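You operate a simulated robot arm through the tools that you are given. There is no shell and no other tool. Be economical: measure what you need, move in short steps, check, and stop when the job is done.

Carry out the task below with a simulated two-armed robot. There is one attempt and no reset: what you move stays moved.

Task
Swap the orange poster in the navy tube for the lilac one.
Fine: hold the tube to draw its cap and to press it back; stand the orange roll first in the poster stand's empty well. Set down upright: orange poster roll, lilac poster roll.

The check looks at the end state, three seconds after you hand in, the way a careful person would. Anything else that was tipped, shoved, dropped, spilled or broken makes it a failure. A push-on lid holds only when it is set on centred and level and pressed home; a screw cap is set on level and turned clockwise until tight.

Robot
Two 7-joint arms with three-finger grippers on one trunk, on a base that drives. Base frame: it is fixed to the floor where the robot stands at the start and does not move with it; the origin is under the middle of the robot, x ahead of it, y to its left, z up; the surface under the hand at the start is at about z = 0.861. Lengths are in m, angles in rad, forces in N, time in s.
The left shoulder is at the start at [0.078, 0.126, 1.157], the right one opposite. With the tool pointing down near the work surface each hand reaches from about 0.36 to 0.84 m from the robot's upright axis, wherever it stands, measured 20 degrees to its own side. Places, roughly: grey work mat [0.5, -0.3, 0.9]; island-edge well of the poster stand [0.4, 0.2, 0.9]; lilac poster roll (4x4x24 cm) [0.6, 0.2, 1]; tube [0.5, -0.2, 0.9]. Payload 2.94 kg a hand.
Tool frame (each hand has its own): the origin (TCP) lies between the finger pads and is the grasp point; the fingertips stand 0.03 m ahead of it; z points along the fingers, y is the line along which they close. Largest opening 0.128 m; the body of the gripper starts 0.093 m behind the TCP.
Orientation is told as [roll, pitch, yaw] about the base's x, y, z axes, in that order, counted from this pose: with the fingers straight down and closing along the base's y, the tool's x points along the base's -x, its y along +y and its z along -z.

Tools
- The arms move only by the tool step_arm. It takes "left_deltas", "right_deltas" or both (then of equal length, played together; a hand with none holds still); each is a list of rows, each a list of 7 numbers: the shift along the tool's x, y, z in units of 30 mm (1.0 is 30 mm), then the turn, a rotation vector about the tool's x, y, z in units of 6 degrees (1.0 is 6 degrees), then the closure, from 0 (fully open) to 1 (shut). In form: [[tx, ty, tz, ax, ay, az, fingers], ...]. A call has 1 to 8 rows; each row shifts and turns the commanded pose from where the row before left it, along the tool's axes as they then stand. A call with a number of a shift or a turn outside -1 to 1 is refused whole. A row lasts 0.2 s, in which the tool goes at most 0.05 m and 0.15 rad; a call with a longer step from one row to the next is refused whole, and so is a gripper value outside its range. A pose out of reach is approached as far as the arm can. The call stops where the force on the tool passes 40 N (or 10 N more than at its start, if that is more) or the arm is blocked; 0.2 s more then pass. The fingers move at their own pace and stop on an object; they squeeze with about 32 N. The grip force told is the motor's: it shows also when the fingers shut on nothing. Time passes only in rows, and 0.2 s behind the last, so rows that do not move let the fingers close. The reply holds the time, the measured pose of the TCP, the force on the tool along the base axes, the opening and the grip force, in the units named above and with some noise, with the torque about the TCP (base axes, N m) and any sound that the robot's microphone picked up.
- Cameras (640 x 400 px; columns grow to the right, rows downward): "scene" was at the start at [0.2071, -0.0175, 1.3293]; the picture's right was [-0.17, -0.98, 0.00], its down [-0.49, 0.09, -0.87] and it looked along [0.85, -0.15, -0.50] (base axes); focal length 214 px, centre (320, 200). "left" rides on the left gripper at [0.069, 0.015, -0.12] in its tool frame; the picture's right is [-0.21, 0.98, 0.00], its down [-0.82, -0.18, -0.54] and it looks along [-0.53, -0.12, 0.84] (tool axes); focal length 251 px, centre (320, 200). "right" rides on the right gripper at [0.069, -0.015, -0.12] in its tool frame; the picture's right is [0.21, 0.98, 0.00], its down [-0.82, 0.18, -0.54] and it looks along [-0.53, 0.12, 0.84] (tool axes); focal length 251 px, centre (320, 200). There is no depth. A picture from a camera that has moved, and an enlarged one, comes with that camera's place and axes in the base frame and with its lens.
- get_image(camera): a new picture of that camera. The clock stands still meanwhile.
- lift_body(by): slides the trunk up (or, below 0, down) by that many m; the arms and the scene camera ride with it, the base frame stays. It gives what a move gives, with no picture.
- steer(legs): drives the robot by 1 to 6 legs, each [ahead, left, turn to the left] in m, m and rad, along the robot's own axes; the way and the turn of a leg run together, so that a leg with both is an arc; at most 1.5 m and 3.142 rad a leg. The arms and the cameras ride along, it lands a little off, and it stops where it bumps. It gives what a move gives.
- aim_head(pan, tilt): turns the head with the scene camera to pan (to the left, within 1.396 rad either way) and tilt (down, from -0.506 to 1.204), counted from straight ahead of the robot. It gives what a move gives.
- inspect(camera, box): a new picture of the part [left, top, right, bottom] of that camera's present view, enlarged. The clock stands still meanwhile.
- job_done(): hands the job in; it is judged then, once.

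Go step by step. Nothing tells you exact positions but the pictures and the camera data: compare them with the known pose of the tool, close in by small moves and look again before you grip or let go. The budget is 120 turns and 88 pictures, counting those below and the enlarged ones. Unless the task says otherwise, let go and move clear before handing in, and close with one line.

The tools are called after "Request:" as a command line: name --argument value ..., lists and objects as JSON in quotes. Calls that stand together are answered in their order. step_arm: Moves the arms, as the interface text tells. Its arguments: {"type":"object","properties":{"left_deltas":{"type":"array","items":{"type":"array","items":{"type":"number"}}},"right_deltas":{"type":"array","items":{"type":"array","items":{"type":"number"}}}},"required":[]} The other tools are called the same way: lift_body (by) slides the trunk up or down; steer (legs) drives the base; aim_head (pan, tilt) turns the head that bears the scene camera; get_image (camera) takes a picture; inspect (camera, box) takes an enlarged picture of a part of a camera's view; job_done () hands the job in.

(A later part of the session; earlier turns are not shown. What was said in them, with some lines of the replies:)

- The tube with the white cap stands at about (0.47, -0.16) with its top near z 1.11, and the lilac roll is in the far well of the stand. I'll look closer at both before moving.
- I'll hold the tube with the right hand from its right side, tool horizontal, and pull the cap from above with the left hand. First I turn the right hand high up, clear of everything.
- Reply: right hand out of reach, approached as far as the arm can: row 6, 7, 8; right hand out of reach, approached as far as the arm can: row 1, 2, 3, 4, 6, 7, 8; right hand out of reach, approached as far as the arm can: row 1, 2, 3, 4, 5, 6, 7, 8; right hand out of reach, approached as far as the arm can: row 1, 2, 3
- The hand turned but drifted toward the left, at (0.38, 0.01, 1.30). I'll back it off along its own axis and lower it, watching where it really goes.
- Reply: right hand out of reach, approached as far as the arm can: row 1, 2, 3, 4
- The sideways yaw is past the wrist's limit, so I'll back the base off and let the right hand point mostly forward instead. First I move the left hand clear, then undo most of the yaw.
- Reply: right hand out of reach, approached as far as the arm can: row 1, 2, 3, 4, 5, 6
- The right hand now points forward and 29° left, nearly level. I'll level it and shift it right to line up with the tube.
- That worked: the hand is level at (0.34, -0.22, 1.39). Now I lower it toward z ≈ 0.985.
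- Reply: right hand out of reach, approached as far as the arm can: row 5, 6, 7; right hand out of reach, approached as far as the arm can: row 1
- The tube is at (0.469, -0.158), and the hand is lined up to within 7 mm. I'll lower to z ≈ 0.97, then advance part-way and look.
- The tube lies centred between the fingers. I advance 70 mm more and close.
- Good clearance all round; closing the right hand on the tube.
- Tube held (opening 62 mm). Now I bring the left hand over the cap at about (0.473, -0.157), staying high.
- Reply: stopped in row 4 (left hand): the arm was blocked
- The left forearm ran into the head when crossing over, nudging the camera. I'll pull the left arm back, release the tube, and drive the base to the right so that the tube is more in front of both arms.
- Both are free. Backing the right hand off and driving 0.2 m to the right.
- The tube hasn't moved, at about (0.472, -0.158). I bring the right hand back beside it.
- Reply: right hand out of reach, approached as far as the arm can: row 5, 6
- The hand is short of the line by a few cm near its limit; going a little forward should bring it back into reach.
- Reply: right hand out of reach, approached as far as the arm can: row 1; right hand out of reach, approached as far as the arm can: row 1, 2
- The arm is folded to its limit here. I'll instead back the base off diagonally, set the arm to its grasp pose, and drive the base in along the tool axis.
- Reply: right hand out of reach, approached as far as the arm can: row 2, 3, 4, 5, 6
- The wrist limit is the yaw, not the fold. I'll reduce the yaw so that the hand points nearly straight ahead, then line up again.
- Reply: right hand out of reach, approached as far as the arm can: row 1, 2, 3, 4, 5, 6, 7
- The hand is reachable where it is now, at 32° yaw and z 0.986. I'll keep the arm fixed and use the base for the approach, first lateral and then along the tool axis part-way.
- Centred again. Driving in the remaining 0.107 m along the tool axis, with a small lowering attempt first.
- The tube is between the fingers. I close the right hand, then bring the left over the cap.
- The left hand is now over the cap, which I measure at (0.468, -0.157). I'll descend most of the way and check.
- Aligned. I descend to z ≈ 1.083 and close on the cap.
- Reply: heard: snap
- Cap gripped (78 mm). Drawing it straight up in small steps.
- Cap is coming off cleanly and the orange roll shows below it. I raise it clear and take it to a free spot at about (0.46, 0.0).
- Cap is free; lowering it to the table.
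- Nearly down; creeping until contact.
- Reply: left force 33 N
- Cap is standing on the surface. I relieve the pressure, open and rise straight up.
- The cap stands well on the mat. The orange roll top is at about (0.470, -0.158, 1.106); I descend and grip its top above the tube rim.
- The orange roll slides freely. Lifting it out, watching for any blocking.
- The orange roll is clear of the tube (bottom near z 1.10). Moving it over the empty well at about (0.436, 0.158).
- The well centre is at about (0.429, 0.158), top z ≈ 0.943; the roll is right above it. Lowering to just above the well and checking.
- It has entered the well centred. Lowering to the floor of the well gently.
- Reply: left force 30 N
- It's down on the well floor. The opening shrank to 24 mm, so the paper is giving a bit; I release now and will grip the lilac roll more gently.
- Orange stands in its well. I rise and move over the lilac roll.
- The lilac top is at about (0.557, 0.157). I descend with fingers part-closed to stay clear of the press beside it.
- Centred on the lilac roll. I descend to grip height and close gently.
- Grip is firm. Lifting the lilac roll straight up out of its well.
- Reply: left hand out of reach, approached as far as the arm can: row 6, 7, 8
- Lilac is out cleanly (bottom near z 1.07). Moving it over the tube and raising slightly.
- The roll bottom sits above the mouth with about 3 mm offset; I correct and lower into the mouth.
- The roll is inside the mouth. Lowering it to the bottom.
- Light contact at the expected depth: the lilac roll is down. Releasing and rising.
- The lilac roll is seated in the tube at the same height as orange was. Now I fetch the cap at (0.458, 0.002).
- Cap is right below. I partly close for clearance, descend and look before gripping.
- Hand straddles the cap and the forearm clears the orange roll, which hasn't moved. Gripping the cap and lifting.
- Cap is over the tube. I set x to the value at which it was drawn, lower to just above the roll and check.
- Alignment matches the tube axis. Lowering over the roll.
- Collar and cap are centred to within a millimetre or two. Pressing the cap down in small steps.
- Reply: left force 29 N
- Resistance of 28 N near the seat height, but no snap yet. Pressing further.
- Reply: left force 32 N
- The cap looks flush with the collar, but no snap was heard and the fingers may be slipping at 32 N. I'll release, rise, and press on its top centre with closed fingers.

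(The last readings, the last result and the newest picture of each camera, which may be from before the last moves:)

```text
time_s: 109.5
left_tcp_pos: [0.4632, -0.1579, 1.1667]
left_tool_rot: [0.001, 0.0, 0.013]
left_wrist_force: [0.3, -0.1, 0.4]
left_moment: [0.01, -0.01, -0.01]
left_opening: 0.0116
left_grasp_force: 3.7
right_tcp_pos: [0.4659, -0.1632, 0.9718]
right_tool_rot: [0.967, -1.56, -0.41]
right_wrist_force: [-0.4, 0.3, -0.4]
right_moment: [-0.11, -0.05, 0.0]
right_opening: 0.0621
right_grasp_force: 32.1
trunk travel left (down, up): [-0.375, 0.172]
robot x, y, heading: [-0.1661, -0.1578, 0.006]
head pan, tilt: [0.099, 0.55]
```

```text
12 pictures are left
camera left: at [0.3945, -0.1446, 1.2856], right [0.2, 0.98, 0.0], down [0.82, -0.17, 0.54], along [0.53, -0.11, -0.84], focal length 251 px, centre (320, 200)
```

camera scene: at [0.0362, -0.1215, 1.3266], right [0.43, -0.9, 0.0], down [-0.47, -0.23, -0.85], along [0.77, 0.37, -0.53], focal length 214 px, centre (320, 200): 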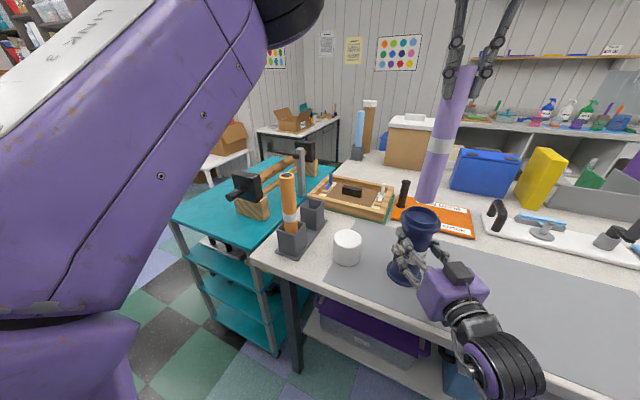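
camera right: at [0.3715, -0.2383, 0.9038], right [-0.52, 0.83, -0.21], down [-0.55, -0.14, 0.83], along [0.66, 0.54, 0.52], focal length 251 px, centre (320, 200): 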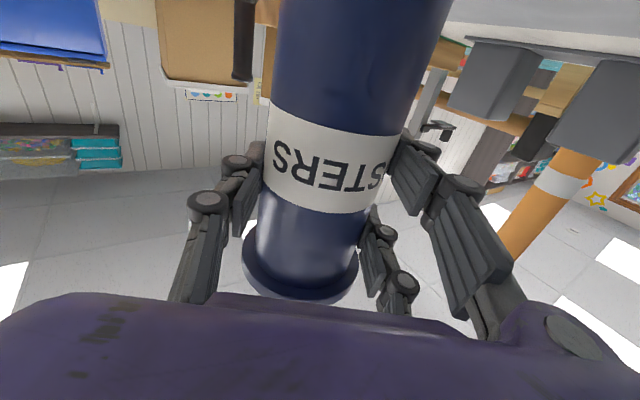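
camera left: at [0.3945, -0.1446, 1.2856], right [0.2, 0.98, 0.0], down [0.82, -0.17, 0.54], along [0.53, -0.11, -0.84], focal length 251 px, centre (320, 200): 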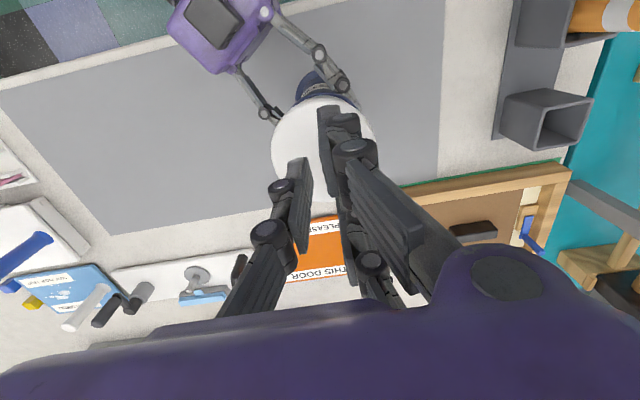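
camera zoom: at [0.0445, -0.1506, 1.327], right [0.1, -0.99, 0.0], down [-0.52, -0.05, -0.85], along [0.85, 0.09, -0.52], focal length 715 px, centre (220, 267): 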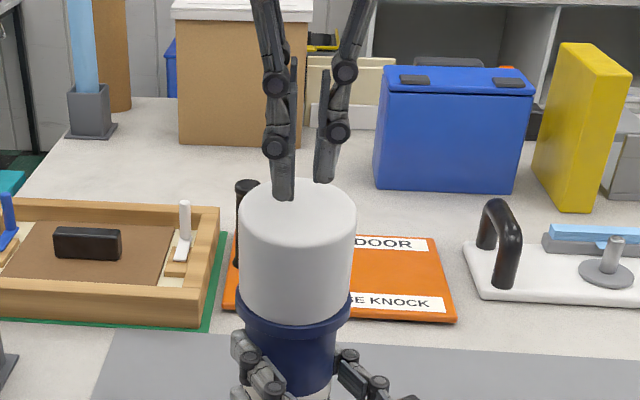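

Cap is level and flush-looking. Now pressing its top centre with the closed fingers.

Request:
step_arm --left_deltas '[[-0.15, 0, 0.3, 0, 0, 0, 1], [0, 0, 0.3, 0, 0, 0, 1], [0, 0, 0.15, 0, 0, 0, 1], [0, 0, 0.15, 0, 0, 0, 1], [0, 0, 0.1, 0, 0, 0, 1], [0, 0, 0.1, 0, 0, 0, 1], [0, 0, 0.1, 0, 0, 0, 1], [0, 0, 0, 0, 0, 0, 1]]'

```text
time_s: 111.4
left_tcp_pos: [0.4675, -0.1576, 1.1349]
left_tool_rot: [-0.006, -0.008, 0.01]
left_wrist_force: [-0.2, -0.7, 10.9]
left_moment: [-0.01, -0.24, -0.01]
left_opening: 0.0057
left_grasp_force: 2.6
right_tcp_pos: [0.4645, -0.1631, 0.9734]
right_tool_rot: [0.803, -1.562, -0.245]
right_wrist_force: [-1.4, 1.7, 2.7]
right_moment: [-0.5, 0.29, -0.04]
right_opening: 0.0622
right_grasp_force: 32.5
trunk travel left (down, up): [-0.375, 0.172]
robot x, y, heading: [-0.1628, -0.1597, 0.008]
head pan, tilt: [0.099, 0.55]
stopped in row 8 (left hand): the force on the tool passed its limit at 41 N (the readings are from after the stop); the commanded pose is now the measured one
```

It took 41 N with no sound. I'll press again to build up more force, then compare with the original seated picture.

Request:
step_arm --left_deltas '[[0, 0, 0.1, 0, 0, 0, 1], [0, 0, 0.08, 0, 0, 0, 1], [0, 0, 0.08, 0, 0, 0, 1], [0, 0, 0, 0, 0, 0, 1]]'

Request:
step_arm --left_deltas '[[0, 0, 0.1, 0, 0, 0, 1], [0, 0, 0.1, 0, 0, 0, 1], [0, 0, 0.1, 0, 0, 0, 1], [0, 0, 0, 0, 0, 0, 1]]'

Request:
aim_head --pan 0.1 --tilt 0.6

Request:
inspect --camera "scene" --box '[260, 60, 460, 280]'

```text
time_s: 112.1
left_tcp_pos: [0.4681, -0.1581, 1.135]
left_tool_rot: [-0.012, -0.018, 0.012]
left_wrist_force: [-2.1, 0.2, 13.0]
left_moment: [0.03, -0.24, 0.01]
left_opening: 0.0064
left_grasp_force: 2.6
right_tcp_pos: [0.4649, -0.1634, 0.9719]
right_tool_rot: [0.646, -1.563, -0.092]
right_wrist_force: [-2.3, 0.5, 3.3]
right_moment: [-0.48, 0.41, -0.06]
right_opening: 0.0621
right_grasp_force: 31.4
trunk travel left (down, up): [-0.375, 0.172]
robot x, y, heading: [-0.16, -0.1584, 0.005]
head pan, tilt: [0.099, 0.55]
stopped in row 3 (left hand): the force on the tool passed its limit at 43 N (the readings are from after the stop); the commanded pose is now the measured one
```

```text
time_s: 113.1
left_tcp_pos: [0.4694, -0.1577, 1.126]
left_tool_rot: [-0.013, -0.018, 0.013]
left_wrist_force: [-1.8, 4.4, 32.0]
left_moment: [-0.04, 0.6, -0.11]
left_opening: 0.0057
left_grasp_force: 2.9
right_tcp_pos: [0.4646, -0.1623, 0.972]
right_tool_rot: [0.412, -1.561, 0.144]
right_wrist_force: [8.0, 1.7, 2.0]
right_moment: [0.11, -1.49, 0.27]
right_opening: 0.0621
right_grasp_force: 32.3
trunk travel left (down, up): [-0.375, 0.172]
robot x, y, heading: [-0.1611, -0.1539, 0.005]
head pan, tilt: [0.099, 0.55]
heard: snap
```

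```text
time_s: 113.7
left_tcp_pos: [0.4686, -0.1561, 1.1263]
left_tool_rot: [-0.011, -0.019, 0.013]
left_wrist_force: [-2.2, 4.2, 37.4]
left_moment: [-0.04, 0.64, -0.01]
left_opening: 0.0061
left_grasp_force: 2.3
right_tcp_pos: [0.4657, -0.1628, 0.9718]
right_tool_rot: [0.473, -1.559, 0.083]
right_wrist_force: [9.9, -0.1, 4.0]
right_moment: [-0.08, -1.17, 0.19]
right_opening: 0.0623
right_grasp_force: 31.5
trunk travel left (down, up): [-0.375, 0.172]
robot x, y, heading: [-0.1639, -0.1584, 0.009]
head pan, tilt: [0.099, 0.6]
```

```text
1.82 times, centred on (360, 170) of scene
camera zoom: at [0.0407, -0.1498, 1.323], right [0.1, -0.99, 0.0], down [-0.56, -0.06, -0.83], along [0.82, 0.09, -0.56], focal length 390 px, centre (247, 254)
```

zoom: 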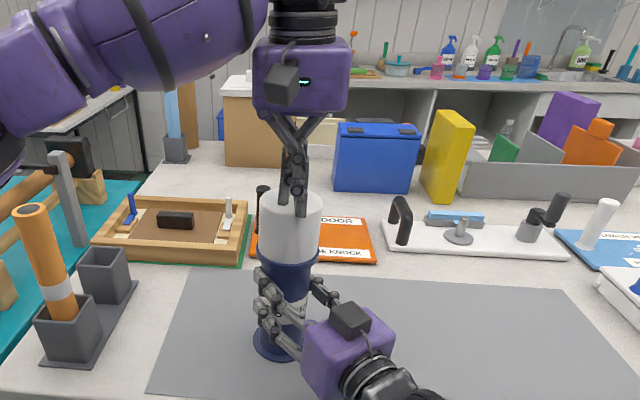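

Snap heard, and the cap went down about 9 mm: it's home. Raising the left hand clear and checking the cap.

Request:
step_arm --left_deltas '[[0, 0, -0.5, 0, 0, 0, 1], [0, 0, -1, 0, 0, 0, 1], [0, 0, -1, 0, 0, 0, 1], [0, 0, -1, 0, 0, 0, 1], [0, 1, 0, 0, 0, 0, 1], [0, 1, 0, 0, 0, 0, 1], [0, 1, 0, 0, 0, 0, 1], [0, 1, 0, 0, 0, 0, 1]]'

Request:
inspect --camera "scene" --box '[300, 120, 400, 280]'

```text
time_s: 115.5
left_tcp_pos: [0.4657, -0.0386, 1.2265]
left_tool_rot: [-0.01, -0.013, 0.01]
left_wrist_force: [0.2, 0.3, 0.2]
left_moment: [-0.03, -0.02, 0.04]
left_opening: 0.0001
left_grasp_force: 2.9
right_tcp_pos: [0.467, -0.1632, 0.9726]
right_tool_rot: [0.518, -1.562, 0.038]
right_wrist_force: [0.1, 0.1, 15.7]
right_moment: [-0.28, -0.62, -0.12]
right_opening: 0.0621
right_grasp_force: 32.3
trunk travel left (down, up): [-0.375, 0.172]
robot x, y, heading: [-0.1626, -0.1562, 0.003]
head pan, tilt: [0.099, 0.6]
```

```text
2.50 times, centred on (350, 200) of scene
camera zoom: at [0.0415, -0.1498, 1.3228], right [0.1, -0.99, 0.0], down [-0.56, -0.06, -0.83], along [0.82, 0.09, -0.56], focal length 536 px, centre (245, 200)
```

zoom: 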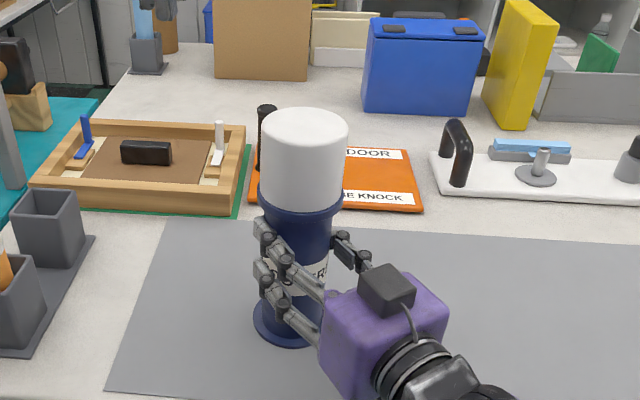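

Cap seated, level and centred. Releasing the tube with the right hand.

Request:
step_arm --right_deltas '[[0, 0, 0, 0, 0, 0, 0.7], [0, 0, 0, 0, 0, 0, 0.4], [0, 0, 0, 0, 0, 0, 0.1], [0, 0, 0, 0, 0, 0, 0], [0, 0, 0, 0, 0, 0, 0]]'

Request:
inspect --camera "scene" --box '[300, 120, 400, 280]'

```text
time_s: 116.7
left_tcp_pos: [0.467, -0.0383, 1.2279]
left_tool_rot: [-0.009, -0.013, 0.012]
left_wrist_force: [1.5, -0.7, 0.6]
left_moment: [-0.01, 0.01, -0.01]
left_opening: 0.0
left_grasp_force: 3.3
right_tcp_pos: [0.4682, -0.1627, 0.9699]
right_tool_rot: [0.535, -1.559, 0.023]
right_wrist_force: [0.5, 0.1, 0.8]
right_moment: [-0.02, -0.01, -0.01]
right_opening: 0.1282
right_grasp_force: 0.1
trunk travel left (down, up): [-0.375, 0.172]
robot x, y, heading: [-0.1577, -0.162, 0.009]
head pan, tilt: [0.099, 0.6]
```

```text
2.50 times, centred on (350, 200) of scene
camera zoom: at [0.0432, -0.1505, 1.3225], right [0.1, -0.99, 0.0], down [-0.56, -0.06, -0.83], along [0.82, 0.09, -0.56], focal length 536 px, centre (245, 200)
```

zoom: 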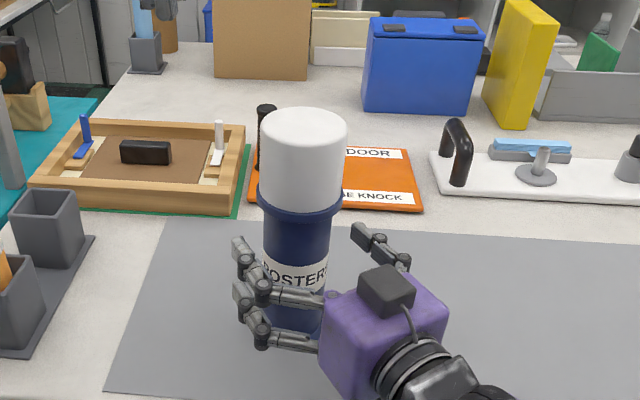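

The tube stands free between the open fingers. Backing the base off along the tool axis.

Request:
steer --legs '[[-0.136, -0.085, 0]]'

Request:
aim_head --pan 0.35 --tilt 0.55

Request:
get_image --camera "scene"

```text
time_s: 118.1
left_tcp_pos: [0.3343, -0.1247, 1.2265]
left_tool_rot: [-0.008, -0.014, 0.012]
left_wrist_force: [-1.0, 0.1, 1.3]
left_moment: [0.04, -0.05, 0.01]
left_opening: 0.0002
left_grasp_force: 3.1
right_tcp_pos: [0.3333, -0.2495, 0.9714]
right_tool_rot: [0.558, -1.557, -0.005]
right_wrist_force: [-0.3, 0.6, 0.2]
right_moment: [0.01, 0.0, -0.01]
right_opening: 0.1277
right_grasp_force: 0.0
trunk travel left (down, up): [-0.375, 0.172]
robot x, y, heading: [-0.2935, -0.2431, -0.0]
head pan, tilt: [0.099, 0.6]
```

```text
time_s: 118.9
left_tcp_pos: [0.3347, -0.1252, 1.2266]
left_tool_rot: [-0.009, -0.013, 0.011]
left_wrist_force: [0.6, -0.2, -0.3]
left_moment: [0.02, 0.01, 0.01]
left_opening: 0.0004
left_grasp_force: 2.7
right_tcp_pos: [0.3333, -0.248, 0.9709]
right_tool_rot: [0.539, -1.56, 0.015]
right_wrist_force: [-0.6, 0.1, 0.2]
right_moment: [-0.02, 0.0, 0.01]
right_opening: 0.128
right_grasp_force: 0.1
trunk travel left (down, up): [-0.375, 0.172]
robot x, y, heading: [-0.2926, -0.2449, 0.003]
head pan, tilt: [0.351, 0.55]
```

```text
8 pictures are left
camera scene: at [-0.0936, -0.2141, 1.3269], right [0.35, -0.94, 0.0], down [-0.49, -0.18, -0.85], along [0.8, 0.3, -0.52], focal length 214 px, centre (320, 200)
```

scene: 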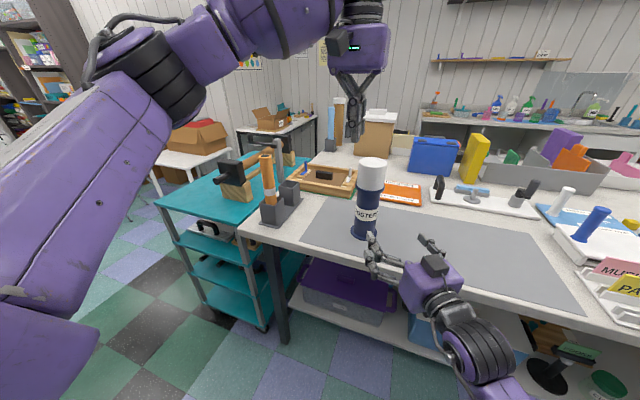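

Both hands are clear. A last close look at the orange roll and the tube.

Request:
inspect --camera "scene" --box '[230, 130, 410, 250]'

```text
3.33 times, centred on (320, 190) of scene
camera zoom: at [-0.0936, -0.2141, 1.3269], right [0.35, -0.94, 0.0], down [-0.49, -0.18, -0.85], along [0.8, 0.3, -0.52], focal length 715 px, centre (320, 233)
```

zoom: 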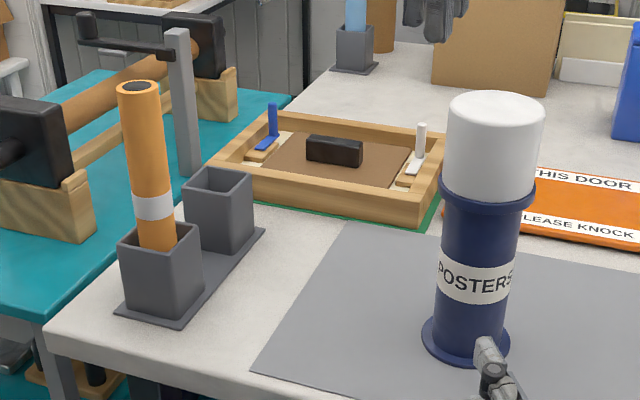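

The orange roll stands upright in its well. The tube is upright with its cap seated on the lilac roll, and nothing else has moved.

Request:
job_done

```text
The job is handed in.
```

The lilac poster is now in the navy tube with the cap snapped back on, and the orange roll stands upright in the stand well that was empty. I let go of everything, moved both hands clear and handed the job in.
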